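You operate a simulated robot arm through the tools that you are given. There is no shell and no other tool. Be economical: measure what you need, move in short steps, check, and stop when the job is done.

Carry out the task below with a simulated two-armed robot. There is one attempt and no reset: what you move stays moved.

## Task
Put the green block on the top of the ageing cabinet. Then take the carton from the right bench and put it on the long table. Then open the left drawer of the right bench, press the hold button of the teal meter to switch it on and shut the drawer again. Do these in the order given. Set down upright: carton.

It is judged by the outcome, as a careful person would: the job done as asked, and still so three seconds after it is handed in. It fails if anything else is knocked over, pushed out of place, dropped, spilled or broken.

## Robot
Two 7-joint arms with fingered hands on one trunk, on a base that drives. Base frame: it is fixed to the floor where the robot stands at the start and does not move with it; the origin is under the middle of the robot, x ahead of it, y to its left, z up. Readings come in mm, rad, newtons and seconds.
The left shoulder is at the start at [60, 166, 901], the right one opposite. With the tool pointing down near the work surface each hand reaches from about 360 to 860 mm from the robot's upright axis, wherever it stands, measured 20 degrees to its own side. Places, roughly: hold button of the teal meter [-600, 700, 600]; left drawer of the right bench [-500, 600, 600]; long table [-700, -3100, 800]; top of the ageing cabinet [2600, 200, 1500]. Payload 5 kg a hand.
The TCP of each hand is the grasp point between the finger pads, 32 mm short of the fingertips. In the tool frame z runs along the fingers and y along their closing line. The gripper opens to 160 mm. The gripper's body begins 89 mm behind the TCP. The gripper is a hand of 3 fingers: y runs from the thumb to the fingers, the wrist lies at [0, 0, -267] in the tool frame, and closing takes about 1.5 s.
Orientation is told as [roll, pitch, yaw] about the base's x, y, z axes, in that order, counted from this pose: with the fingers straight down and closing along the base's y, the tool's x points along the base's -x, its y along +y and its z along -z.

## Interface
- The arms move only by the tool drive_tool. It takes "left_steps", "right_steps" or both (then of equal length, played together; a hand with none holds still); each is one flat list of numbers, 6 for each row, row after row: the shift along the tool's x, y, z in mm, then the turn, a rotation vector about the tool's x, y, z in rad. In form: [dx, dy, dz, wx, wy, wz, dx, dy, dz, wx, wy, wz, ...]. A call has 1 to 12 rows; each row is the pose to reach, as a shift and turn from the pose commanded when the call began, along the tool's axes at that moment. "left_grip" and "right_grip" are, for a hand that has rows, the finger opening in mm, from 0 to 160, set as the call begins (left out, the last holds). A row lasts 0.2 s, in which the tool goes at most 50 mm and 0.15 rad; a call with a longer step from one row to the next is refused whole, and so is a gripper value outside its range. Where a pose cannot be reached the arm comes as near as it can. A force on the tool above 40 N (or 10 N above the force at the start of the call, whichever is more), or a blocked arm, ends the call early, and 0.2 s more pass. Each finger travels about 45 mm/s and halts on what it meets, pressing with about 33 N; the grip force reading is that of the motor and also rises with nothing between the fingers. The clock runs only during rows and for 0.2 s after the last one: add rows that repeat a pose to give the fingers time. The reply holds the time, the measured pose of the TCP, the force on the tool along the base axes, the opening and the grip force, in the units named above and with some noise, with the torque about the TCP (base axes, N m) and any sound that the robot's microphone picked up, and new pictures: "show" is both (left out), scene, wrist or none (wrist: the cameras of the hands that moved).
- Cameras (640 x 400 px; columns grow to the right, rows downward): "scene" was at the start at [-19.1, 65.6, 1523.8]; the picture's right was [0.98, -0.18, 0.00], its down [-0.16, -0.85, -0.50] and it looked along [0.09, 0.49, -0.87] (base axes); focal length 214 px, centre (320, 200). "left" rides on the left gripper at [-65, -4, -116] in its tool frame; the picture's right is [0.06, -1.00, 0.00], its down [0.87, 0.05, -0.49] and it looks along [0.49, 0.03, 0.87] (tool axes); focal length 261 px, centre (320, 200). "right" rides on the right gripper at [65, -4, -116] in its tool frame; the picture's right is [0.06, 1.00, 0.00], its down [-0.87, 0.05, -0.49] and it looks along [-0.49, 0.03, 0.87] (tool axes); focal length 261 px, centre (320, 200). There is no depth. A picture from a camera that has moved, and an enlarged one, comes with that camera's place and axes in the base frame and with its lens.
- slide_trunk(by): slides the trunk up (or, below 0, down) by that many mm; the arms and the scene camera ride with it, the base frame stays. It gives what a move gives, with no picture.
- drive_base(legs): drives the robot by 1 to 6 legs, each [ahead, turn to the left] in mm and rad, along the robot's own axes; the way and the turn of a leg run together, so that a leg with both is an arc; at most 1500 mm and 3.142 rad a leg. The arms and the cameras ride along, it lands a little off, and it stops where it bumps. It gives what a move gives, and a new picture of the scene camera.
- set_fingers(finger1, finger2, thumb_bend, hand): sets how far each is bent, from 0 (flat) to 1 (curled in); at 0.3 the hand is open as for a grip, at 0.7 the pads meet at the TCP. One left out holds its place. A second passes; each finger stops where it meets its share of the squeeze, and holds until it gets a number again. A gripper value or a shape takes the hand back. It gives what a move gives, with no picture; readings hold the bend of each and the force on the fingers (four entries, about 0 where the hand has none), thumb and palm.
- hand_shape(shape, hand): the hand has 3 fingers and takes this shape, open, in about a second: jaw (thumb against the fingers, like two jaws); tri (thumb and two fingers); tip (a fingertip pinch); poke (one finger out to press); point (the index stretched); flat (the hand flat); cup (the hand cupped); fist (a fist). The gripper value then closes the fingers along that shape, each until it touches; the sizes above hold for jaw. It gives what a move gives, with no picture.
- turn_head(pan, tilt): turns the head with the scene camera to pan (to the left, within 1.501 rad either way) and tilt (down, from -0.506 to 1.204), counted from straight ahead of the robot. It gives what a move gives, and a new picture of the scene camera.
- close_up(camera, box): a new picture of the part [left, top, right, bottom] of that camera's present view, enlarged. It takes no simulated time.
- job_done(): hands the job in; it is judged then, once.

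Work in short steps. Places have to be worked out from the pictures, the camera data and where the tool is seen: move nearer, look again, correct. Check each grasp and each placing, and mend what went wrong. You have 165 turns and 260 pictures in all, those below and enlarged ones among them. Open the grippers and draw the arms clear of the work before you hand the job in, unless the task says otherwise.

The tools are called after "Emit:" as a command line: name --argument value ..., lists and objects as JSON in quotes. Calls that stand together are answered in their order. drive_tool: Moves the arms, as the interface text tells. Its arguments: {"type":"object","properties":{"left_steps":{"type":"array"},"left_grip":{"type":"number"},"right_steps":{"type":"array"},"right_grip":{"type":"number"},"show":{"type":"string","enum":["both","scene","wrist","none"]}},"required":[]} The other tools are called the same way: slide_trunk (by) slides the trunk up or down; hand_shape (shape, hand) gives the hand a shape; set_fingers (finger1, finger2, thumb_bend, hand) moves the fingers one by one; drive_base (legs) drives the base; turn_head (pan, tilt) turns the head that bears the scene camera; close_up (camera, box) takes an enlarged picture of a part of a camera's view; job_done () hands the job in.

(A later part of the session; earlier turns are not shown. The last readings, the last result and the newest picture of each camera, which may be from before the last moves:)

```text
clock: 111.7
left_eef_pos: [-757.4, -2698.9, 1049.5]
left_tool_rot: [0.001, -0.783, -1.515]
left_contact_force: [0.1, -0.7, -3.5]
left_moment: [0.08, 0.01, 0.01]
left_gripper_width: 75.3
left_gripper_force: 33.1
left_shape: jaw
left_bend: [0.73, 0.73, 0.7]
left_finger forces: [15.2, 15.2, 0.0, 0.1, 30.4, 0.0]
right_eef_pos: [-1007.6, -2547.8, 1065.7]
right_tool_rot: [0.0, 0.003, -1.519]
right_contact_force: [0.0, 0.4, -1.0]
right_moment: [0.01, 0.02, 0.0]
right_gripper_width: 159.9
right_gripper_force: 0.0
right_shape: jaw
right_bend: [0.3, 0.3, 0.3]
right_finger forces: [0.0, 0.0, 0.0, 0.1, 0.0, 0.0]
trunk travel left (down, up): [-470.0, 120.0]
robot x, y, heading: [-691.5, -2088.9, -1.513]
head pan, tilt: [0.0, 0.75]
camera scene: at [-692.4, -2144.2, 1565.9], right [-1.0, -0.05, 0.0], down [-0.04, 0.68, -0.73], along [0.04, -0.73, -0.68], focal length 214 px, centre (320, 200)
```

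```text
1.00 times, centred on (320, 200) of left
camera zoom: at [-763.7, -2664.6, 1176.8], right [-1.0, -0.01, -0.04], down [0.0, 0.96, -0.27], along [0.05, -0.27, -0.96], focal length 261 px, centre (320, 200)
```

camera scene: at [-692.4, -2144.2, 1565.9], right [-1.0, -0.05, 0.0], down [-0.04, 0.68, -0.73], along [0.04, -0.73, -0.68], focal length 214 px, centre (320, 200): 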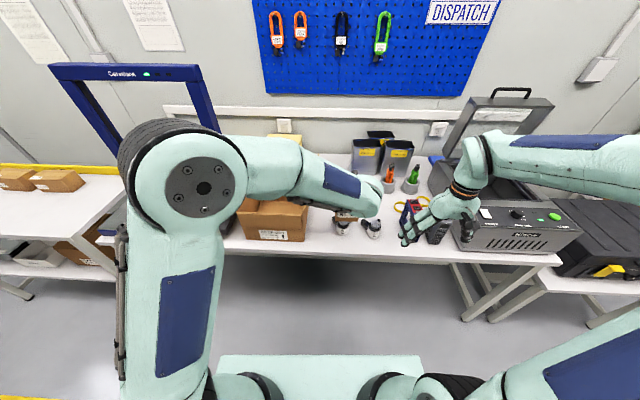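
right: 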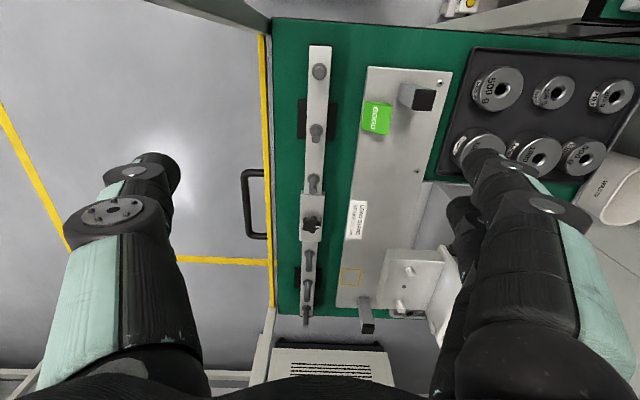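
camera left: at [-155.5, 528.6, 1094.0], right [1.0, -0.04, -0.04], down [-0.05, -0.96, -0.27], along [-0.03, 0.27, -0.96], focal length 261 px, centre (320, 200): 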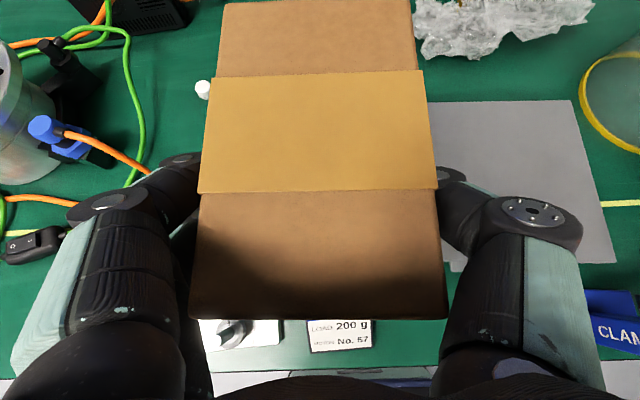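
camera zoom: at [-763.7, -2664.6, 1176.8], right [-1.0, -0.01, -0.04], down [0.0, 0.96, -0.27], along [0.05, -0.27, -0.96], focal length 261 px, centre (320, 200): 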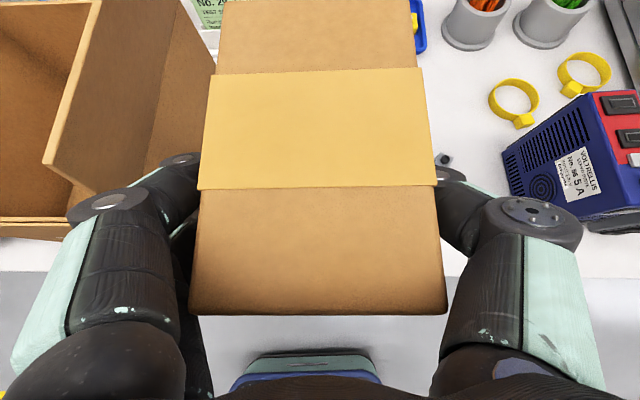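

The path ahead is clear. I move the carton forward and down to just above the patch.

Emit:
drive_tool --left_steps '[-10, -3, 30, 0, 0, 0, -20, -6, 70, 0, 0, 0, -28, -9, 112, 0, 0, 0, -32, -12, 155, 0, 0, 0, -35, -15, 200, 0, 0, 0, -35, -18, 245, 0, 0, 0, -35, -20, 288, 0, 0, 0]' --show "wrist"

Emit:
close_up --camera "scene" --box '[200, 90, 456, 250]'

```text
clock: 113.3
left_eef_pos: [-766.9, -2927.7, 869.7]
left_tool_rot: [0.002, -0.786, -1.516]
left_contact_force: [-0.3, -1.2, -2.6]
left_moment: [0.14, 0.0, -0.02]
left_gripper_width: 75.0
left_gripper_force: 32.8
left_shape: jaw
left_bend: [0.73, 0.73, 0.7]
left_finger forces: [15.3, 15.2, 0.0, 0.0, 30.5, 0.1]
right_eef_pos: [-1008.7, -2547.6, 1065.5]
right_tool_rot: [-0.001, 0.001, -1.518]
right_contact_force: [0.7, -0.6, -0.7]
right_moment: [0.04, 0.01, 0.01]
right_gripper_width: 160.1
right_gripper_force: 0.0
right_shape: jaw
right_bend: [0.3, 0.3, 0.3]
right_finger forces: [0.0, 0.0, 0.0, 0.1, 0.1, 0.0]
trunk travel left (down, up): [-470.0, 120.0]
robot x, y, heading: [-692.3, -2084.4, -1.519]
head pan, tilt: [0.0, 0.75]
camera left: at [-772.5, -2893.2, 997.4], right [-1.0, -0.01, -0.04], down [0.0, 0.96, -0.27], along [0.05, -0.27, -0.96], focal length 261 px, centre (320, 200)
```

left: 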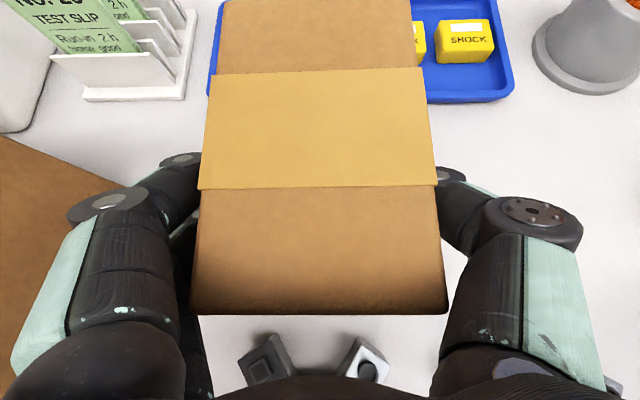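

```text
2.50 times, centred on (328, 170) of scene
camera zoom: at [-692.3, -2144.1, 1566.0], right [-1.0, -0.05, 0.0], down [-0.04, 0.68, -0.73], along [0.04, -0.73, -0.68], focal length 536 px, centre (300, 275)
```

zoom: 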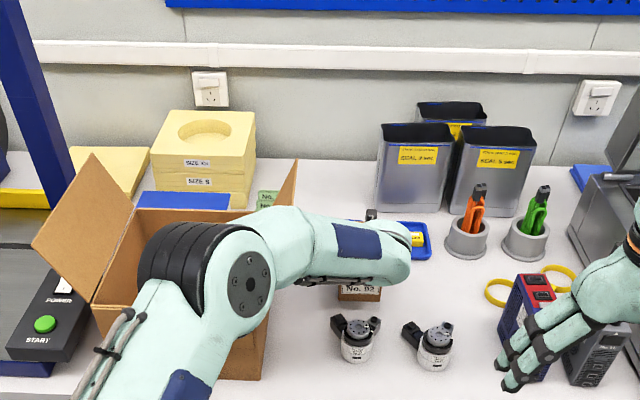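

There are margins of about 60 mm to the tray and 48 mm to the cups. I lower the carton straight down, slowly at the end.

Emit:
drive_tool --left_steps '[14, 0, 14, 0, 0, 0, 28, 0, 28, 0, 0, 0, 36, 0, 36, 0, 0, 0, 39, 0, 39, 0, 0, 0, 40.5, 0, 40.5, 0, 0, 0, 42, 0, 42, 0, 0, 0, 43, 0, 43, 0, 0, 0, 44, 0, 44, 0, 0, 0, 45, 0, 45, 0, 0, 0, 46, 0, 46, 0, 0, 0]' --show "wrist"

```text
clock: 114.1
left_eef_pos: [-767.3, -2932.3, 835.8]
left_tool_rot: [-0.006, -0.808, -1.515]
left_contact_force: [1.1, 2.7, 16.3]
left_moment: [0.0, -0.3, 0.12]
left_gripper_width: 75.3
left_gripper_force: 33.2
left_shape: jaw
left_bend: [0.73, 0.73, 0.7]
left_finger forces: [17.8, 17.9, 0.0, 0.0, 35.4, 0.1]
right_eef_pos: [-1008.4, -2545.7, 1066.7]
right_tool_rot: [0.0, 0.0, -1.518]
right_contact_force: [-0.6, -0.8, -0.4]
right_moment: [0.07, 0.01, 0.02]
right_gripper_width: 159.8
right_gripper_force: 0.0
right_shape: jaw
right_bend: [0.3, 0.3, 0.3]
right_finger forces: [0.0, 0.1, 0.0, 0.0, 0.0, 0.0]
trunk travel left (down, up): [-470.0, 120.0]
robot x, y, heading: [-697.1, -2088.5, -1.515]
head pan, tilt: [0.0, 0.75]
stopped in row 4 (left hand): the force on the tool passed its limit (the readings are from after the stop); the commanded pose is now the measured one
camera left: at [-773.6, -2894.6, 963.3], right [-1.0, -0.01, -0.04], down [0.0, 0.96, -0.29], along [0.04, -0.29, -0.96], focal length 261 px, centre (320, 200)
```

left: 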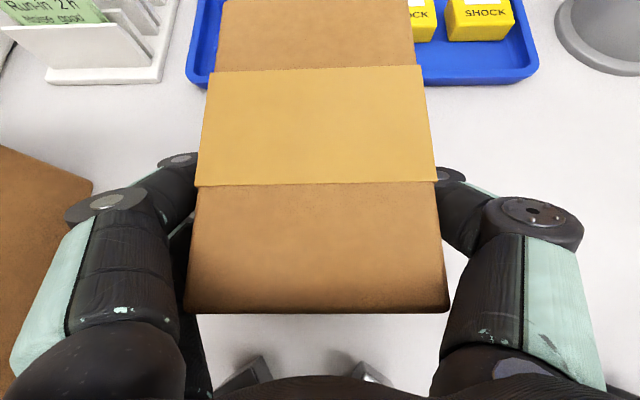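

Contact came at TCP z≈836, which puts the table at about z=780. I check from the scene camera that the carton sits flat on the table.

Emit:
close_up --camera "scene" --box '[290, 160, 402, 230]'

```text
5.71 times, centred on (346, 195) of scene
camera zoom: at [-692.5, -2142.0, 1566.1], right [-1.0, -0.05, 0.0], down [-0.04, 0.68, -0.73], along [0.04, -0.73, -0.68], focal length 1226 px, centre (171, 229)
```

zoom: 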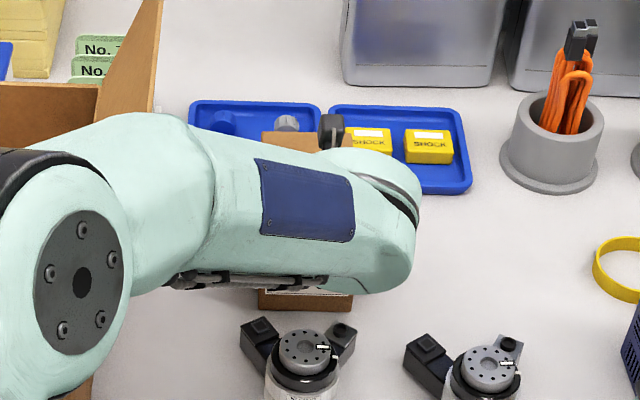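

The carton's front bottom edge comes out at z≈776, so it's on the table. I open the fingers.

Emit:
drive_tool --left_steps '[0, 0, 0, 0, 0, 0, 0, 0, 0, 0, 0, 0, 0, 0, 0, 0, 0, 0, 0, 0, 0, 0, 0, 0]' --left_grip 112 --show "wrist"

```text
clock: 115.1
left_eef_pos: [-766.6, -2931.5, 831.3]
left_tool_rot: [-0.004, -0.801, -1.515]
left_contact_force: [-0.3, -0.4, -0.7]
left_moment: [-0.02, -0.05, 0.03]
left_gripper_width: 111.4
left_gripper_force: 0.0
left_shape: jaw
left_bend: [0.67, 0.67, 0.64]
left_finger forces: [0.1, 0.0, 0.1, 0.0, 0.3, 0.1]
right_eef_pos: [-1008.7, -2545.7, 1066.2]
right_tool_rot: [0.001, 0.001, -1.52]
right_contact_force: [0.1, 0.2, -0.1]
right_moment: [0.01, -0.02, 0.03]
right_gripper_width: 159.8
right_gripper_force: 0.0
right_shape: jaw
right_bend: [0.3, 0.3, 0.3]
right_finger forces: [0.1, 0.1, 0.1, 0.0, 0.0, 0.0]
trunk travel left (down, up): [-470.0, 120.0]
robot x, y, heading: [-697.2, -2094.4, -1.514]
head pan, tilt: [0.0, 0.75]
camera left: at [-772.9, -2894.2, 958.6], right [-1.0, -0.01, -0.04], down [0.0, 0.96, -0.28], along [0.04, -0.28, -0.96], focal length 261 px, centre (320, 200)
```

left: 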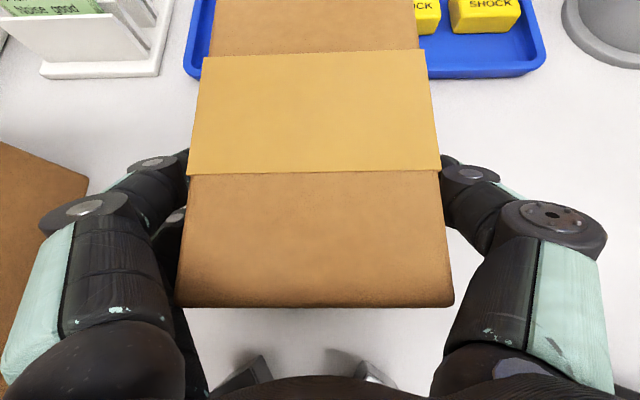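

It's released upright. I open slightly more and withdraw along the tool axis, up and back.

Emit:
drive_tool --left_steps '[0, 0, 0, 0, 0, 0, 0, 0, -5, 0, 0, 0, 0, 0, -40, 0, 0, 0, 0, 0, -80, 0, 0, 0, 0, 0, -125, 0, 0, 0, -20, 0, -170, 0, 0, 0, -40, 0, -210, 0, 0, 0, -50, 0, -255, 0, 0, 0]' --left_grip 124 --show "both"

```text
clock: 116.9
left_eef_pos: [-774.9, -2783.7, 1046.7]
left_tool_rot: [-0.003, -0.801, -1.515]
left_contact_force: [-0.6, 0.4, 0.7]
left_moment: [-0.03, 0.0, -0.02]
left_gripper_width: 123.8
left_gripper_force: 0.1
left_shape: jaw
left_bend: [0.61, 0.61, 0.58]
left_finger forces: [0.0, 0.0, 0.1, 0.0, 0.0, 0.1]
right_eef_pos: [-1007.7, -2545.0, 1066.3]
right_tool_rot: [0.0, 0.0, -1.52]
right_contact_force: [0.4, 0.3, -0.8]
right_moment: [-0.01, 0.01, 0.02]
right_gripper_width: 159.7
right_gripper_force: 0.2
right_shape: jaw
right_bend: [0.3, 0.3, 0.3]
right_finger forces: [0.0, 0.0, 0.0, 0.1, 0.1, 0.0]
trunk travel left (down, up): [-470.0, 120.0]
robot x, y, heading: [-696.1, -2088.3, -1.519]
head pan, tilt: [0.0, 0.75]
camera scene: at [-692.2, -2141.6, 1566.0], right [-1.0, -0.05, 0.0], down [-0.04, 0.68, -0.73], along [0.04, -0.73, -0.68], focal length 214 px, centre (320, 200)
camera left: at [-780.1, -2746.5, 1174.9], right [-1.0, -0.01, -0.04], down [0.0, 0.96, -0.28], along [0.04, -0.28, -0.96], focal length 261 px, centre (320, 200)
```

scene: 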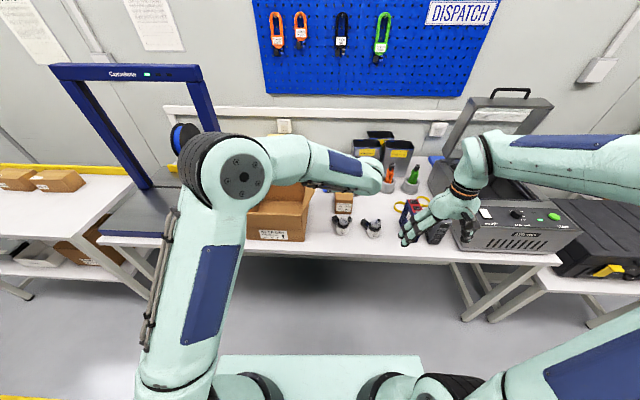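
left: 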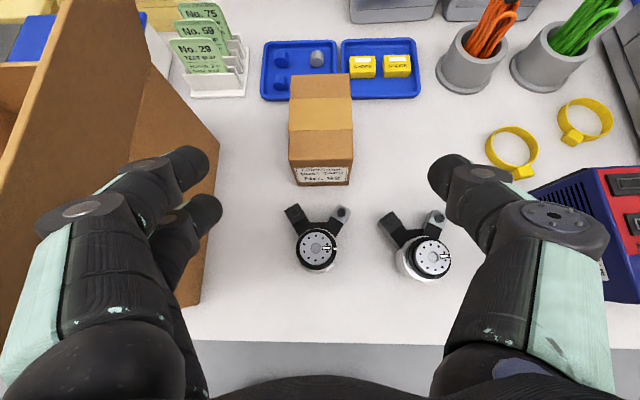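

The carton stands upright on the long table and nothing else has moved. I back off, turn round and return to the right bench.

Emit:
drive_base --legs '[[-600, 0], [0, 2.8], [870, 0], [0, 0.285]]'

Emit:
turn_head --pan 0.0 --tilt 0.65

```text
clock: 131.9
left_eef_pos: [-339.0, 9.7, 1046.6]
left_tool_rot: [-0.007, -0.799, 1.555]
left_contact_force: [-0.5, -0.6, -0.7]
left_moment: [-0.02, -0.02, -0.01]
left_gripper_width: 123.6
left_gripper_force: 0.1
left_shape: jaw
left_bend: [0.61, 0.61, 0.58]
left_finger forces: [0.1, 0.1, 0.0, 0.1, 0.1, 0.0]
right_eef_pos: [-123.1, -244.9, 1066.0]
right_tool_rot: [0.001, 0.0, 1.552]
right_contact_force: [0.0, -0.6, -0.8]
right_moment: [-0.03, -0.06, -0.04]
right_gripper_width: 159.9
right_gripper_force: 0.0
right_shape: jaw
right_bend: [0.3, 0.3, 0.3]
right_finger forces: [0.0, 0.0, 0.1, 0.1, 0.1, 0.0]
trunk travel left (down, up): [-470.0, 120.0]
robot x, y, heading: [-470.4, -678.7, 1.55]
head pan, tilt: [0.0, 0.75]
camera scene: at [-471.3, -625.2, 1566.0], right [1.0, -0.02, 0.0], down [-0.01, -0.68, -0.73], along [0.01, 0.73, -0.68], focal length 214 px, centre (320, 200)
```

scene: 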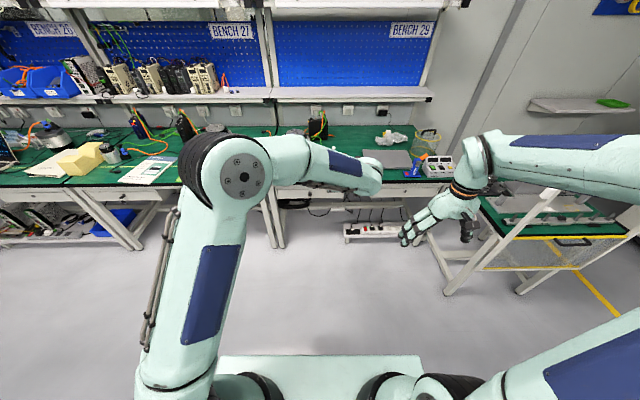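

```text
clock: 132.6
left_eef_pos: [-340.6, 8.7, 1046.4]
left_tool_rot: [-0.005, -0.8, 1.556]
left_contact_force: [0.2, 0.3, -0.6]
left_moment: [0.0, -0.01, 0.01]
left_gripper_width: 123.7
left_gripper_force: 0.1
left_shape: jaw
left_bend: [0.61, 0.61, 0.58]
left_finger forces: [0.0, 0.1, 0.0, 0.0, 0.1, 0.0]
right_eef_pos: [-122.4, -245.6, 1066.4]
right_tool_rot: [-0.001, 0.001, 1.551]
right_contact_force: [-0.3, 0.6, 0.3]
right_moment: [-0.04, 0.01, 0.0]
right_gripper_width: 159.9
right_gripper_force: 0.1
right_shape: jaw
right_bend: [0.3, 0.3, 0.3]
right_finger forces: [0.0, 0.0, 0.0, 0.0, 0.0, 0.1]
trunk travel left (down, up): [-470.0, 120.0]
robot x, y, heading: [-471.5, -678.0, 1.55]
head pan, tilt: [0.0, 0.649]
camera scene: at [-470.2, -621.7, 1574.5], right [1.0, -0.02, 0.0], down [-0.01, -0.6, -0.8], along [0.02, 0.8, -0.6], focal length 214 px, centre (320, 200)
```

scene: 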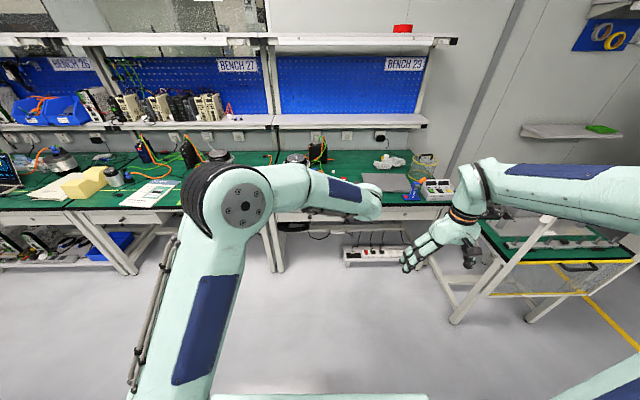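

My arm hides the drawer. I move the left hand to the left, pull it back, and level it to point forward.

Emit:
drive_tool --left_steps '[15, 37, -16, 0, -0.085, 0, 31, 73, -32, 0, -0.171, 0, 46, 110, -48, 0, -0.256, 0, 62, 147, -64, 0, -0.342, 0, 77, 183, -79, 0, -0.427, 0, 93, 220, -95, 0, -0.513, 0, 108, 257, -111, 0, -0.598, 0, 124, 293, -127, 0, -0.684, 0, 139, 330, -143, 0, -0.77, 0]' --left_grip 100 --show "scene"

Emit:
close_up --camera "scene" --box '[250, 170, 410, 270]'

```text
clock: 134.6
left_eef_pos: [-631.7, -67.2, 995.7]
left_tool_rot: [-1.022, -1.564, 2.574]
left_contact_force: [-0.6, 0.6, -1.3]
left_moment: [-0.04, 0.0, -0.07]
left_gripper_width: 100.3
left_gripper_force: 0.0
left_shape: jaw
left_bend: [0.7, 0.7, 0.69]
left_finger forces: [0.0, 0.0, 0.0, 0.0, 0.1, 0.0]
left hand out of reach, approached as far as the arm can: row 6, 7, 8, 9
right_eef_pos: [-125.2, -242.8, 1065.6]
right_tool_rot: [-0.002, 0.0, 1.551]
right_contact_force: [-0.7, 0.5, -0.4]
right_moment: [-0.09, -0.01, 0.01]
right_gripper_width: 159.9
right_gripper_force: 0.1
right_shape: jaw
right_bend: [0.3, 0.3, 0.3]
right_finger forces: [0.1, 0.0, 0.0, 0.1, 0.0, 0.0]
trunk travel left (down, up): [-470.0, 120.0]
robot x, y, heading: [-473.8, -677.5, 1.555]
head pan, tilt: [0.0, 0.649]
camera scene: at [-472.6, -618.5, 1574.4], right [1.0, -0.02, 0.0], down [-0.01, -0.61, -0.8], along [0.02, 0.8, -0.61], focal length 214 px, centre (320, 200)
```

scene: 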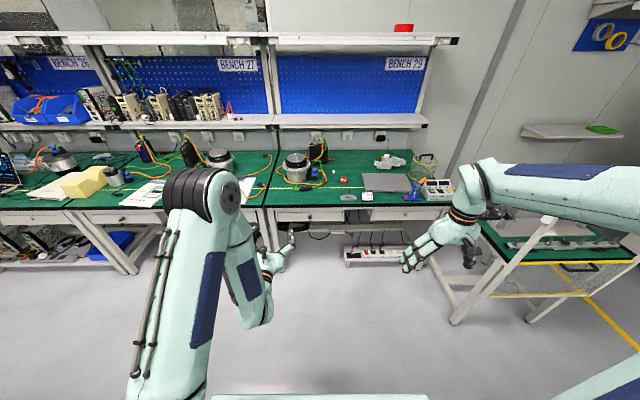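

```text
4.00 times, centred on (330, 220) of scene
camera zoom: at [-472.6, -618.5, 1574.4], right [1.0, -0.02, 0.0], down [-0.01, -0.61, -0.8], along [0.02, 0.8, -0.61], focal length 858 px, centre (280, 120)
```

zoom: 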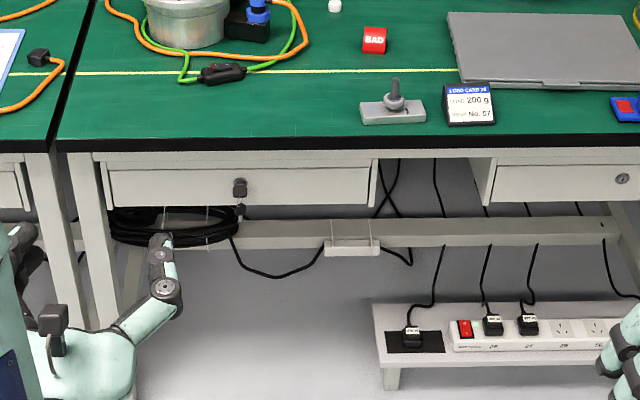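

The left drawer seems to have a key or small pull at its centre. I zoom in tighter.

Emit:
close_up --camera "scene" --box '[300, 205, 340, 230]'

Emit:
close_up --camera "left" --box '[0, 0, 640, 400]'

```text
16.00 times, centred on (320, 218) of scene
camera zoom: at [-472.6, -618.5, 1574.4], right [1.0, -0.02, 0.0], down [-0.01, -0.61, -0.8], along [0.02, 0.8, -0.61], focal length 3432 px, centre (320, -80)
```

zoom: 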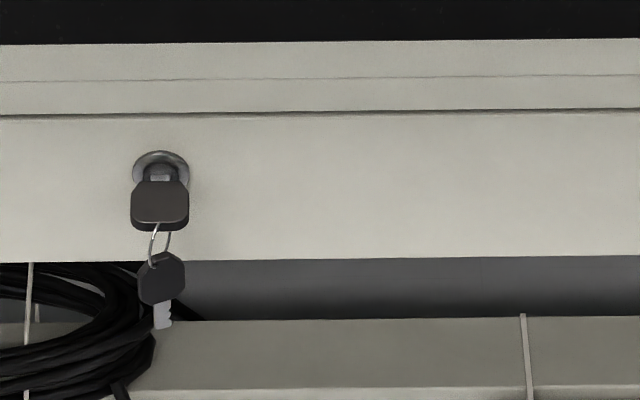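

```text
1.00 times, centred on (320, 200) of left
camera zoom: at [-631.4, -184.7, 1061.8], right [1.0, -0.02, -0.06], down [-0.06, -0.49, -0.87], along [-0.01, 0.87, -0.49], focal length 261 px, centre (320, 200)
```

zoom: 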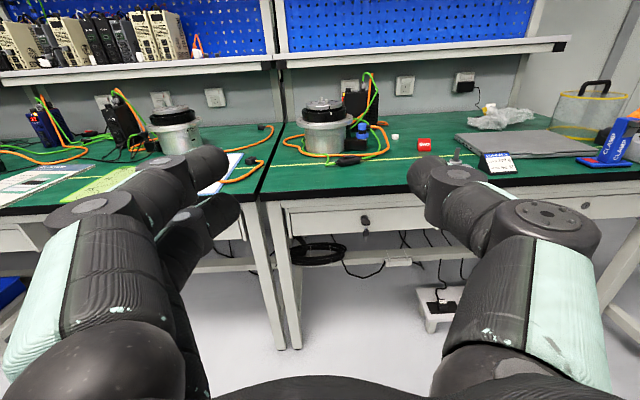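

There's a key in the drawer's lock, its flat bow protruding at about [-511, 405, 648]. I lower the trunk, bring the left hand to key height and roll it 90° so fingers and thumb can pinch the bow from above and below.

Emit:
slide_trunk --by -160

Emit:
drive_tool --left_steps '[18, -12, 0, 0, 0, 0.14, 36, -24, 0, 0, 0, 0.28, 54, -36, 0, 0, 0, 0.42, 72, -48, 0, 0, 0, 0.56, 90, -60, 0, 0, 0, 0.7, 108, -72, 0, 0, 0, 0.84, 126, -84, 0, 0, 0, 0.98, 144, -96, 0, 0, 0, 1.12, 162, -108, 0, 0, 0, 1.26, 180, -120, 0, 0, 0, 1.4, 188, -120, 0, 0, 0, 1.5, 188, -120, 0, 0, 0, 1.571]' --left_grip 70 --show "both"

```text
clock: 136.4
left_eef_pos: [-629.8, -69.7, 839.6]
left_tool_rot: [-1.664, -1.569, -3.068]
left_contact_force: [-1.1, -0.1, -0.8]
left_moment: [0.0, -0.02, -0.02]
left_gripper_width: 100.2
left_gripper_force: 0.1
left_shape: jaw
left_bend: [0.7, 0.7, 0.69]
left_finger forces: [0.0, 0.0, 0.0, 0.0, 0.0, 0.1]
right_eef_pos: [-123.1, -245.1, 907.3]
right_tool_rot: [0.0, -0.001, 1.552]
right_contact_force: [-0.3, 0.9, 0.5]
right_moment: [0.01, -0.02, 0.0]
right_gripper_width: 159.7
right_gripper_force: 0.0
right_shape: jaw
right_bend: [0.3, 0.3, 0.3]
right_finger forces: [0.1, 0.0, 0.1, 0.0, 0.0, 0.0]
trunk travel left (down, up): [-310.0, 280.0]
robot x, y, heading: [-468.0, -676.7, 1.556]
head pan, tilt: [0.0, 0.649]
```

```text
clock: 139.0
left_eef_pos: [-509.5, -72.0, 650.3]
left_tool_rot: [1.57, -0.001, -0.021]
left_contact_force: [-0.2, 0.6, -0.3]
left_moment: [0.01, -0.01, -0.03]
left_gripper_width: 70.7
left_gripper_force: 0.0
left_shape: jaw
left_bend: [0.73, 0.73, 0.7]
left_finger forces: [0.0, 0.0, 0.0, 0.1, 0.0, 0.1]
right_eef_pos: [-122.5, -246.6, 906.3]
right_tool_rot: [0.0, 0.0, 1.551]
right_contact_force: [-0.2, -1.3, 1.3]
right_moment: [0.0, 0.03, -0.04]
right_gripper_width: 159.7
right_gripper_force: 0.0
right_shape: jaw
right_bend: [0.3, 0.3, 0.3]
right_finger forces: [0.1, 0.1, 0.0, 0.0, 0.0, 0.1]
trunk travel left (down, up): [-310.0, 280.0]
robot x, y, heading: [-465.5, -677.7, 1.556]
head pan, tilt: [0.0, 0.649]
camera scene: at [-470.3, -621.7, 1414.6], right [1.0, -0.02, 0.0], down [-0.01, -0.6, -0.8], along [0.02, 0.8, -0.6], focal length 214 px, centre (320, 200)
camera left: at [-447.1, -190.6, 646.1], right [-0.06, 0.0, -1.0], down [-0.88, -0.47, 0.05], along [-0.47, 0.88, 0.03], focal length 261 px, centre (320, 200)
```

scene: 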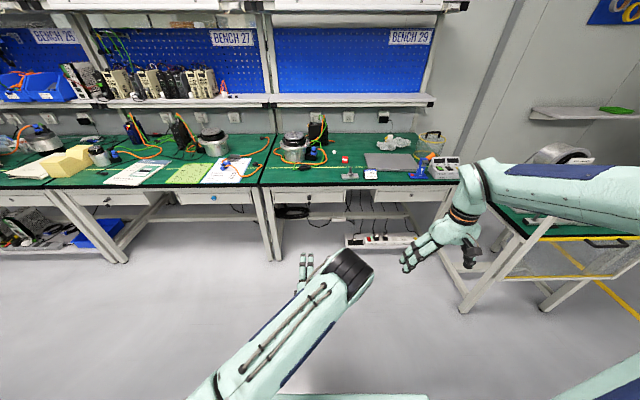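
left: 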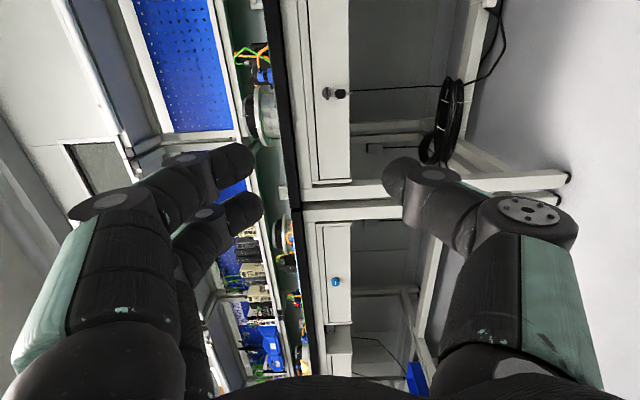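

The roll worked and the wrist camera sees the key. I zoom on it.

Emit:
close_up --camera "left" --box '[288, 70, 368, 120]'

```text
8.00 times, centred on (328, 95) of left
camera zoom: at [-447.1, -190.6, 646.1], right [-0.06, 0.0, -1.0], down [-0.88, -0.47, 0.05], along [-0.47, 0.88, 0.03], focal length 2085 px, centre (256, 1040)
```

zoom: 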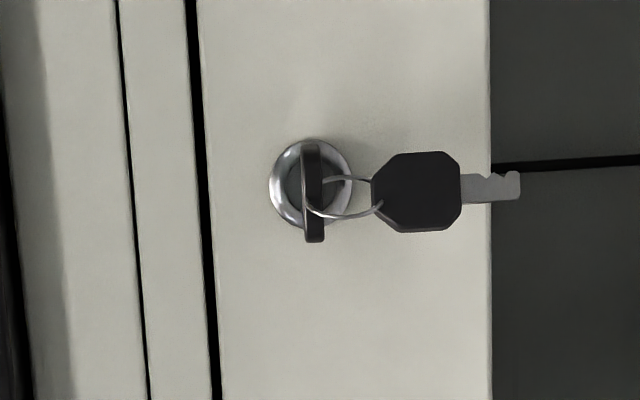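

The bow is a thin horizontal plate. I drive ahead 390 mm to bring the fingers close, then re-measure.

Emit:
drive_base --legs '[[390, 0]]'

Emit:
close_up --camera "left" --box '[0, 0, 640, 400]'

```text
clock: 141.5
left_eef_pos: [-497.9, 320.1, 649.7]
left_tool_rot: [1.572, -0.003, -0.025]
left_contact_force: [-0.2, -0.5, -0.3]
left_moment: [-0.02, 0.01, 0.01]
left_gripper_width: 71.0
left_gripper_force: 0.1
left_shape: jaw
left_bend: [0.73, 0.73, 0.7]
left_finger forces: [0.0, 0.0, 0.1, 0.1, 0.0, 0.1]
right_eef_pos: [-112.9, 145.2, 905.8]
right_tool_rot: [-0.001, -0.001, 1.546]
right_contact_force: [0.3, 0.0, 0.3]
right_moment: [-0.01, 0.0, 0.02]
right_gripper_width: 160.2
right_gripper_force: 0.0
right_shape: jaw
right_bend: [0.3, 0.3, 0.3]
right_finger forces: [0.1, 0.1, 0.0, 0.1, 0.1, 0.0]
trunk travel left (down, up): [-310.0, 280.0]
robot x, y, heading: [-456.7, -284.1, 1.548]
head pan, tilt: [0.0, 0.649]
camera scene: at [-461.2, -228.6, 1414.6], right [1.0, -0.02, 0.0], down [-0.01, -0.6, -0.8], along [0.02, 0.8, -0.6], focal length 214 px, centre (320, 200)
```

scene: 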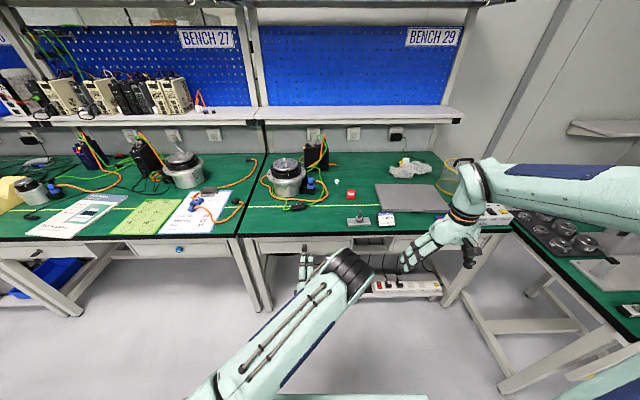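

```text
1.00 times, centred on (320, 200) of left
camera zoom: at [-436.0, 202.4, 646.3], right [-0.06, 0.0, -1.0], down [-0.88, -0.47, 0.05], along [-0.47, 0.88, 0.03], focal length 261 px, centre (320, 200)
```

zoom: 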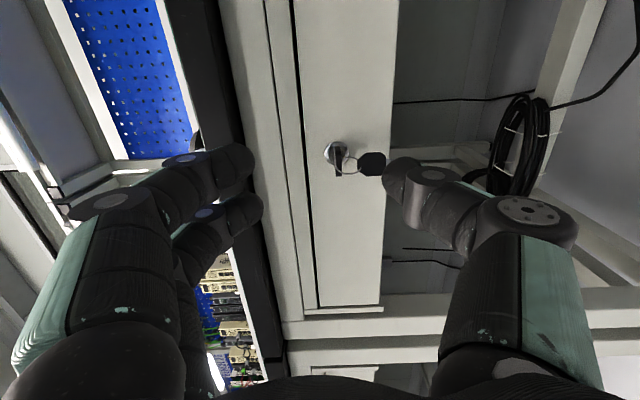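

Emit:
close_up --camera "left" --box '[280, 120, 408, 200]'

```text
5.00 times, centred on (344, 160) of left
camera zoom: at [-436.0, 202.4, 646.3], right [-0.06, 0.0, -1.0], down [-0.88, -0.47, 0.05], along [-0.47, 0.88, 0.03], focal length 1303 px, centre (200, 400)
```

zoom: 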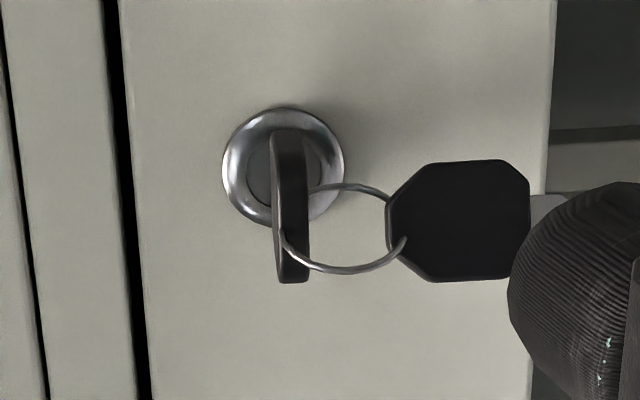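

The bow spans x -521..-501, y 401..425, at z≈636, with the drawer face at y≈432. A spare key hangs below it. I narrow the fingers and move in so the thumb slips just under the bow and the fingers above it, stopping short to check.

Emit:
drive_tool --left_steps '[5, -3, 0, 0, 0, 0, 10, -6, 0, 0, 0, 0, 14, -9, 10, 0, 0, 0, 14, -9, 25, 0, 0, 0, 14, -9, 38, 0, 0, 0]' --left_grip 32 --show "none"

Emit:
close_up --camera "left" --box '[240, 100, 432, 220]'

```text
clock: 142.7
left_eef_pos: [-511.4, 359.7, 640.4]
left_tool_rot: [1.571, -0.001, -0.024]
left_contact_force: [-0.1, 0.7, -0.1]
left_moment: [-0.03, -0.01, -0.01]
left_gripper_width: 32.5
left_gripper_force: 0.1
left_shape: jaw
left_bend: [0.73, 0.73, 0.7]
left_finger forces: [0.0, 0.0, 0.1, 0.0, 0.1, 0.0]
right_eef_pos: [-112.4, 146.2, 906.6]
right_tool_rot: [0.001, 0.0, 1.547]
right_contact_force: [0.0, -0.7, -0.1]
right_moment: [-0.01, 0.02, -0.02]
right_gripper_width: 159.8
right_gripper_force: 0.1
right_shape: jaw
right_bend: [0.3, 0.3, 0.3]
right_finger forces: [0.0, 0.0, 0.1, 0.0, 0.0, 0.1]
trunk travel left (down, up): [-310.0, 280.0]
robot x, y, heading: [-462.6, -283.3, 1.544]
head pan, tilt: [0.0, 0.649]
```

```text
3.33 times, centred on (336, 160) of left
camera zoom: at [-448.9, 241.5, 637.2], right [-0.06, 0.0, -1.0], down [-0.88, -0.47, 0.05], along [-0.47, 0.88, 0.03], focal length 869 px, centre (267, 333)
```

zoom: 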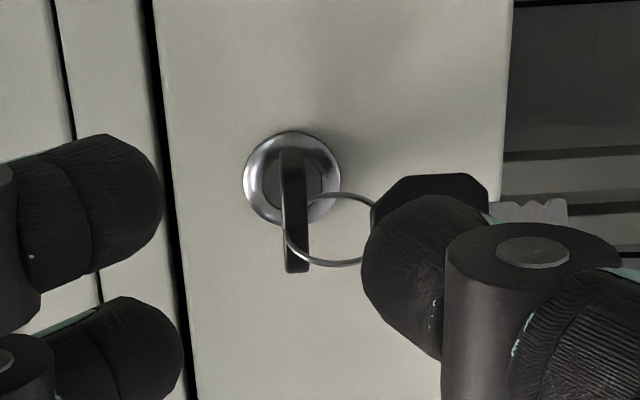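

The bow is centred between thumb and fingers. I narrow to 20 mm, rise 2 mm and slide forward so the fingertips straddle the bow.

Emit:
drive_tool --left_steps '[0, 2, 0, 0, 0, 0, 0, 2, 0, 0, 0, 0, 0, 2, 10, 0, 0, 0, 0, 2, 18, 0, 0, 0, 0, 2, 25, 0, 0, 0, 0, 2, 32, 0, 0, 0]' --left_grip 20 --show "none"

Emit:
close_up --camera "left" --box '[240, 100, 432, 220]'

```text
clock: 144.1
left_eef_pos: [-509.8, 390.1, 641.8]
left_tool_rot: [1.571, -0.003, -0.024]
left_contact_force: [0.2, -0.3, -1.0]
left_moment: [-0.01, -0.02, -0.01]
left_gripper_width: 20.3
left_gripper_force: 0.1
left_shape: jaw
left_bend: [0.72, 0.72, 0.7]
left_finger forces: [0.0, 0.0, 0.1, 0.1, 0.0, 0.1]
right_eef_pos: [-111.4, 145.8, 906.4]
right_tool_rot: [-0.001, 0.001, 1.547]
right_contact_force: [-0.5, -0.3, 0.0]
right_moment: [0.02, 0.0, 0.02]
right_gripper_width: 160.0
right_gripper_force: 0.1
right_shape: jaw
right_bend: [0.3, 0.3, 0.3]
right_finger forces: [0.0, 0.1, 0.0, 0.1, 0.0, 0.1]
trunk travel left (down, up): [-310.0, 280.0]
robot x, y, heading: [-459.2, -286.2, 1.547]
head pan, tilt: [0.0, 0.649]
```

```text
3.33 times, centred on (336, 160) of left
camera zoom: at [-448.1, 271.8, 638.9], right [-0.06, 0.0, -1.0], down [-0.88, -0.47, 0.05], along [-0.47, 0.88, 0.03], focal length 869 px, centre (267, 333)
```

zoom: 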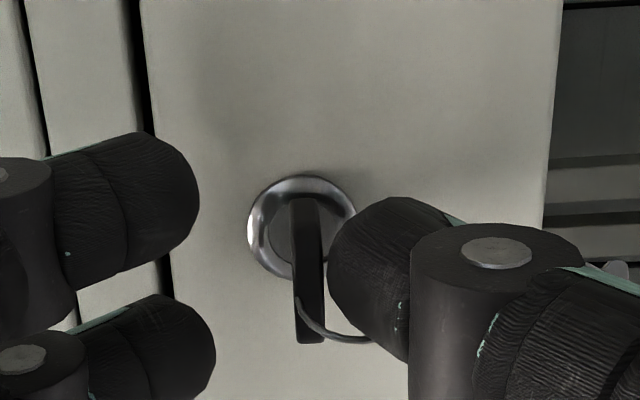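

Fingertips are around the bow with no contact force. I close on it.

Emit:
drive_tool --left_steps '[0, 0, 0, 0, 0, 0, 0, 0, 0, 0, 0, 0, 0, 0, 0, 0, 0, 0, 0, 0, 0, 0, 0, 0]' --left_grip 0 --show "none"

Emit:
close_up --camera "left" --box '[240, 100, 432, 220]'

```text
clock: 145.1
left_eef_pos: [-509.4, 390.6, 641.3]
left_tool_rot: [1.569, -0.005, -0.025]
left_contact_force: [2.8, 2.2, -9.3]
left_moment: [-0.14, -0.01, -0.08]
left_gripper_width: 0.1
left_gripper_force: 33.5
left_shape: jaw
left_bend: [0.67, 0.65, 0.71]
left_finger forces: [0.0, 16.3, 0.1, 0.1, 31.6, 0.0]
right_eef_pos: [-110.9, 146.1, 905.1]
right_tool_rot: [0.0, -0.001, 1.546]
right_contact_force: [-0.1, -0.8, 0.3]
right_moment: [-0.05, 0.01, -0.02]
right_gripper_width: 160.0
right_gripper_force: 0.0
right_shape: jaw
right_bend: [0.3, 0.3, 0.3]
right_finger forces: [0.0, 0.0, 0.0, 0.0, 0.0, 0.0]
trunk travel left (down, up): [-310.0, 280.0]
robot x, y, heading: [-460.4, -288.3, 1.541]
head pan, tilt: [0.0, 0.649]
```

```text
3.33 times, centred on (336, 160) of left
camera zoom: at [-447.3, 271.8, 638.2], right [-0.06, 0.0, -1.0], down [-0.88, -0.47, 0.05], along [-0.47, 0.88, 0.03], focal length 869 px, centre (267, 333)
```

zoom: 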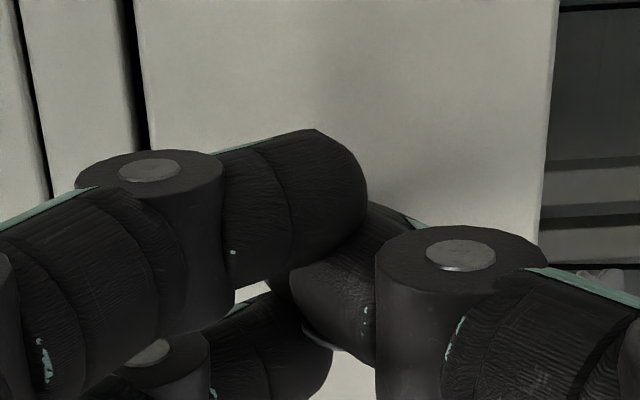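

One finger and the thumb press with about 16/31 N, probably on the bow. I try a gentle 20 mm pull and check the result.

Emit:
drive_tool --left_steps '[0, 0, -5, 0, 0, 0, 0, 0, -10, 0, 0, 0, 0, 0, -15, 0, 0, 0, 0, 0, -20, 0, 0, 0]' --show "none"

Emit:
close_up --camera "left" --box '[240, 100, 432, 220]'

```text
clock: 146.1
left_eef_pos: [-509.7, 370.9, 641.3]
left_tool_rot: [1.568, -0.002, -0.027]
left_contact_force: [8.7, 1.3, -14.2]
left_moment: [-0.28, -0.14, -0.18]
left_gripper_width: 0.0
left_gripper_force: 33.0
left_shape: jaw
left_bend: [0.67, 0.65, 0.71]
left_finger forces: [0.0, 15.3, 0.0, 0.0, 37.9, 0.0]
right_eef_pos: [-111.2, 146.5, 905.1]
right_tool_rot: [-0.001, 0.0, 1.545]
right_contact_force: [-0.1, 0.2, 0.1]
right_moment: [-0.01, 0.0, 0.0]
right_gripper_width: 159.6
right_gripper_force: 0.0
right_shape: jaw
right_bend: [0.3, 0.3, 0.3]
right_finger forces: [0.1, 0.0, 0.1, 0.1, 0.1, 0.0]
trunk travel left (down, up): [-310.0, 280.0]
robot x, y, heading: [-462.5, -287.9, 1.544]
head pan, tilt: [0.0, 0.649]
```

```text
3.33 times, centred on (336, 160) of left
camera zoom: at [-447.5, 252.8, 638.6], right [-0.06, 0.0, -1.0], down [-0.88, -0.47, 0.05], along [-0.47, 0.88, 0.03], focal length 869 px, centre (267, 333)
```

zoom: 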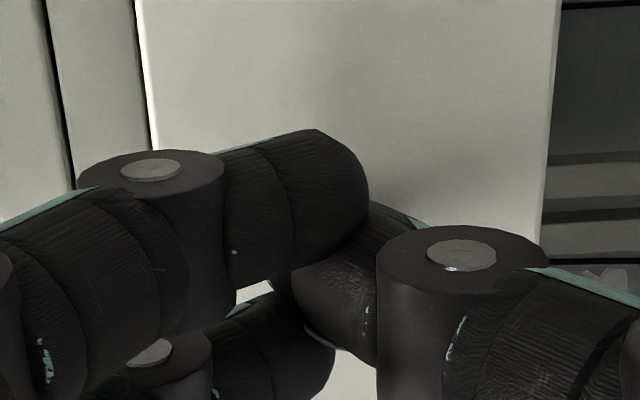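

The drawer followed: its face now stands proud of the frame. I keep pulling straight along -y with the arm.

Emit:
drive_tool --left_steps '[-0.4, 0, -16, 0, 0, 0, -0.9, 0, -32, 0, 0, 0, -1.3, 0, -48, 0, 0, 0, -1.7, 0, -64, 0, 0, 0, -2.2, 0, -80, 0, 0, 0, -2.6, 0, -96, 0, 0, 0, -3, 0, -112, 0, 0, 0, -3.5, 0, -128, 0, 0, 0, -3.9, 0, -144, 0, 0, 0, -4.3, 0, -160, 0, 0, 0]' --show "none"

Emit:
turn_head --pan 0.0 --tilt 1.0

```text
clock: 147.8
left_eef_pos: [-510.9, 260.3, 639.2]
left_tool_rot: [1.567, -0.013, -0.021]
left_contact_force: [9.9, -0.3, 0.0]
left_moment: [0.0, -0.01, -0.21]
left_gripper_width: 0.0
left_gripper_force: 33.0
left_shape: jaw
left_bend: [0.67, 0.64, 0.71]
left_finger forces: [0.1, 17.6, 0.0, 0.0, 33.6, 0.1]
right_eef_pos: [-112.9, 145.1, 906.1]
right_tool_rot: [0.0, -0.002, 1.545]
right_contact_force: [0.5, 0.1, -0.1]
right_moment: [-0.03, -0.03, 0.0]
right_gripper_width: 159.9
right_gripper_force: 0.1
right_shape: jaw
right_bend: [0.3, 0.3, 0.3]
right_finger forces: [0.0, 0.1, 0.1, 0.0, 0.0, 0.1]
trunk travel left (down, up): [-310.0, 280.0]
robot x, y, heading: [-462.0, -284.4, 1.541]
head pan, tilt: [0.0, 0.649]
stopped in row 8 (left hand): the force on the tool passed its limit (the readings are from after the stop); the commanded pose is now the measured one
```

```text
clock: 148.6
left_eef_pos: [-511.6, 259.0, 639.0]
left_tool_rot: [1.567, -0.01, -0.018]
left_contact_force: [17.9, 0.9, -1.1]
left_moment: [0.0, -0.09, -0.4]
left_gripper_width: 0.1
left_gripper_force: 33.2
left_shape: jaw
left_bend: [0.67, 0.64, 0.71]
left_finger forces: [0.0, 15.0, 0.0, 0.0, 36.2, 0.0]
right_eef_pos: [-110.3, 147.3, 907.2]
right_tool_rot: [0.001, -0.001, 1.548]
right_contact_force: [0.3, -0.1, 0.3]
right_moment: [0.0, 0.03, 0.01]
right_gripper_width: 160.0
right_gripper_force: 0.0
right_shape: jaw
right_bend: [0.3, 0.3, 0.3]
right_finger forces: [0.0, 0.1, 0.0, 0.0, 0.0, 0.1]
trunk travel left (down, up): [-310.0, 280.0]
robot x, y, heading: [-458.9, -286.5, 1.546]
head pan, tilt: [0.0, 1.0]
camera scene: at [-460.3, -245.7, 1386.9], right [1.0, -0.03, 0.0], down [-0.02, -0.84, -0.54], along [0.01, 0.54, -0.84], focal length 214 px, centre (320, 200)
```

scene: 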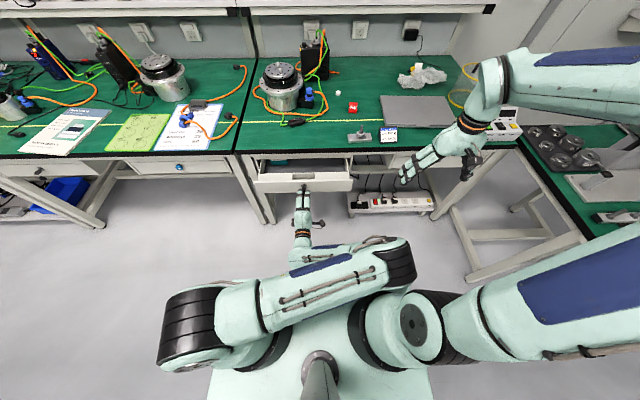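

The drawer is about 130 mm out, and a sideways force of 18 N built up. I relieve that by shifting to +x, then continue pulling with the base.

Emit:
drive_tool --left_steps '[-2, 0, 0, 0, 0, 0, -4, 0, 0, 0, 0, 0]' --show "none"

Emit:
drive_base --legs '[[-70, 0]]'

```text
clock: 149.2
left_eef_pos: [-529.2, 262.0, 635.3]
left_tool_rot: [1.557, -0.008, 0.025]
left_contact_force: [-0.2, 0.3, -0.3]
left_moment: [-0.02, -0.02, -0.01]
left_gripper_width: 0.0
left_gripper_force: 33.3
left_shape: jaw
left_bend: [0.68, 0.69, 0.71]
left_finger forces: [0.1, 0.0, 0.0, 0.0, 0.0, 0.1]
right_eef_pos: [-114.9, 146.8, 906.3]
right_tool_rot: [0.001, -0.001, 1.552]
right_contact_force: [0.2, 0.2, 0.0]
right_moment: [0.0, 0.0, 0.01]
right_gripper_width: 159.9
right_gripper_force: 0.1
right_shape: jaw
right_bend: [0.3, 0.3, 0.3]
right_finger forces: [0.0, 0.0, 0.0, 0.1, 0.1, 0.0]
trunk travel left (down, up): [-310.0, 280.0]
robot x, y, heading: [-459.2, -286.4, 1.547]
head pan, tilt: [0.0, 1.0]
```

```text
clock: 150.2
left_eef_pos: [-523.7, 189.0, 634.9]
left_tool_rot: [1.555, -0.008, 0.011]
left_contact_force: [-0.6, -0.2, -0.2]
left_moment: [0.01, 0.04, -0.03]
left_gripper_width: 0.1
left_gripper_force: 33.4
left_shape: jaw
left_bend: [0.68, 0.69, 0.71]
left_finger forces: [0.1, 0.1, 0.0, 0.0, 0.0, 0.0]
right_eef_pos: [-112.3, 73.6, 907.0]
right_tool_rot: [0.0, 0.0, 1.544]
right_contact_force: [0.1, -0.3, -0.6]
right_moment: [0.0, -0.01, 0.02]
right_gripper_width: 160.0
right_gripper_force: 0.2
right_shape: jaw
right_bend: [0.3, 0.3, 0.3]
right_finger forces: [0.1, 0.0, 0.1, 0.0, 0.0, 0.0]
trunk travel left (down, up): [-310.0, 280.0]
robot x, y, heading: [-461.8, -359.6, 1.544]
head pan, tilt: [0.0, 1.0]
camera scene: at [-463.2, -318.0, 1386.9], right [1.0, -0.03, 0.0], down [-0.02, -0.84, -0.54], along [0.01, 0.54, -0.84], focal length 214 px, centre (320, 200)
```

scene: 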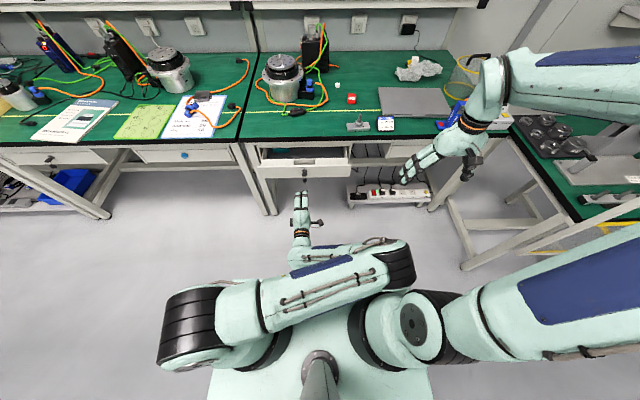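

The fingers slipped off, but the drawer stands open about 130 mm. I look into it to plan gripping the front panel's rim instead.

Emit:
close_up --camera "scene" --box '[240, 130, 368, 210]'

```text
5.00 times, centred on (304, 170) of scene
camera zoom: at [-463.2, -318.0, 1386.9], right [1.0, -0.03, 0.0], down [-0.02, -0.84, -0.54], along [0.01, 0.54, -0.84], focal length 1072 px, centre (400, 350)
```

zoom: 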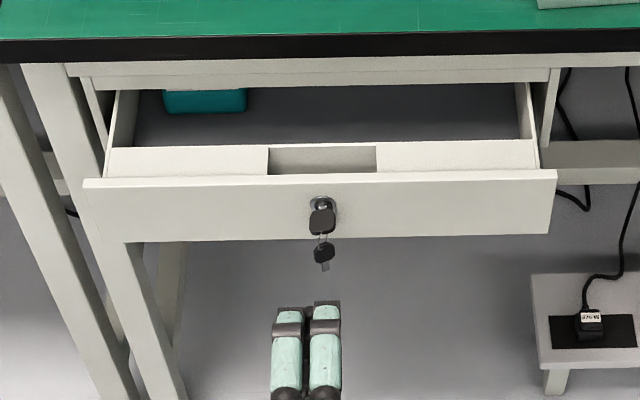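

The drawer front has a finger notch behind the panel (x -565..-472, y≈330–361, rim z≈668), and the teal meter lies at the back left. I raise the left hand, point it down and take the poke shape to hook that notch.

Emit:
drive_tool --left_steps '[0, 21, 5, 0.143, 0, 0, 0, 42, 10, 0.286, 0, 0, 0, 63, 15, 0.429, 0, 0, 0, 84, 20, 0.571, 0, 0, 0, 105, 25, 0.714, 0, 0, 0, 126, 30, 0.857, 0, 0, 0, 147, 35, 1.0, 0, 0, 0, 168, 40, 1.143, 0, 0, 0, 189, 45, 1.286, 0, 0, 0, 210, 50, 1.429, 0, 0, 0, 230, 55, 1.561, 0, 0]' --left_grip 60 --show "none"

Emit:
hand_shape --hand "left" --shape "poke"

Emit:
close_up --camera "left" --box '[0, 0, 640, 400]'

Emit:
close_up --camera "scene" --box '[220, 100, 412, 220]'

```text
clock: 152.6
left_eef_pos: [-524.4, 249.6, 860.5]
left_tool_rot: [-0.007, -0.007, 0.008]
left_contact_force: [-0.3, 1.2, 0.2]
left_moment: [0.03, 0.02, 0.0]
left_gripper_width: 60.1
left_gripper_force: 0.0
left_shape: jaw
left_bend: [0.73, 0.73, 0.7]
left_finger forces: [0.0, 0.1, 0.0, 0.0, 0.0, 0.0]
right_eef_pos: [-112.4, 72.8, 906.2]
right_tool_rot: [0.001, -0.001, 1.545]
right_contact_force: [0.6, 0.3, -0.7]
right_moment: [0.02, 0.0, -0.02]
right_gripper_width: 159.9
right_gripper_force: 0.1
right_shape: jaw
right_bend: [0.3, 0.3, 0.3]
right_finger forces: [0.0, 0.0, 0.0, 0.0, 0.0, 0.1]
trunk travel left (down, up): [-310.0, 280.0]
robot x, y, heading: [-465.1, -359.2, 1.54]
head pan, tilt: [0.0, 1.0]
```

```text
clock: 153.5
left_eef_pos: [-525.4, 249.6, 861.2]
left_tool_rot: [-0.004, -0.01, 0.011]
left_contact_force: [-1.0, -0.7, 0.3]
left_moment: [0.0, -0.01, -0.02]
left_gripper_width: 0.0
left_gripper_force: 0.0
left_shape: poke
left_bend: [1.0, 1.0, 0.46]
left_finger forces: [0.0, 0.0, 0.0, 0.0, 0.0, 0.0]
right_eef_pos: [-113.7, 73.4, 906.6]
right_tool_rot: [-0.002, 0.0, 1.545]
right_contact_force: [-0.3, -0.1, -0.2]
right_moment: [-0.05, 0.02, 0.02]
right_gripper_width: 159.8
right_gripper_force: 0.1
right_shape: jaw
right_bend: [0.3, 0.3, 0.3]
right_finger forces: [0.1, 0.1, 0.0, 0.1, 0.0, 0.0]
trunk travel left (down, up): [-310.0, 280.0]
robot x, y, heading: [-464.9, -359.7, 1.546]
head pan, tilt: [0.0, 1.0]
```

```text
1.00 times, centred on (320, 200) of left
camera zoom: at [-461.0, 245.9, 978.0], right [-0.05, -1.0, 0.0], down [-0.87, 0.05, 0.48], along [-0.48, 0.02, -0.88], focal length 261 px, centre (320, 200)
```

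zoom: 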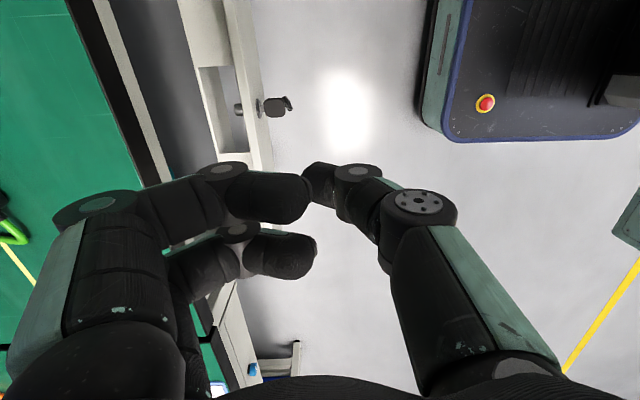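

```text
3.33 times, centred on (316, 160) of scene
camera zoom: at [-463.2, -317.6, 1386.9], right [1.0, -0.03, 0.0], down [-0.02, -0.84, -0.54], along [0.01, 0.54, -0.84], focal length 715 px, centre (333, 333)
```

zoom: 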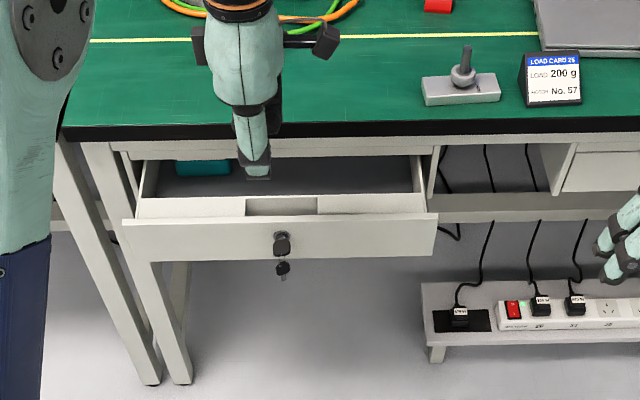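

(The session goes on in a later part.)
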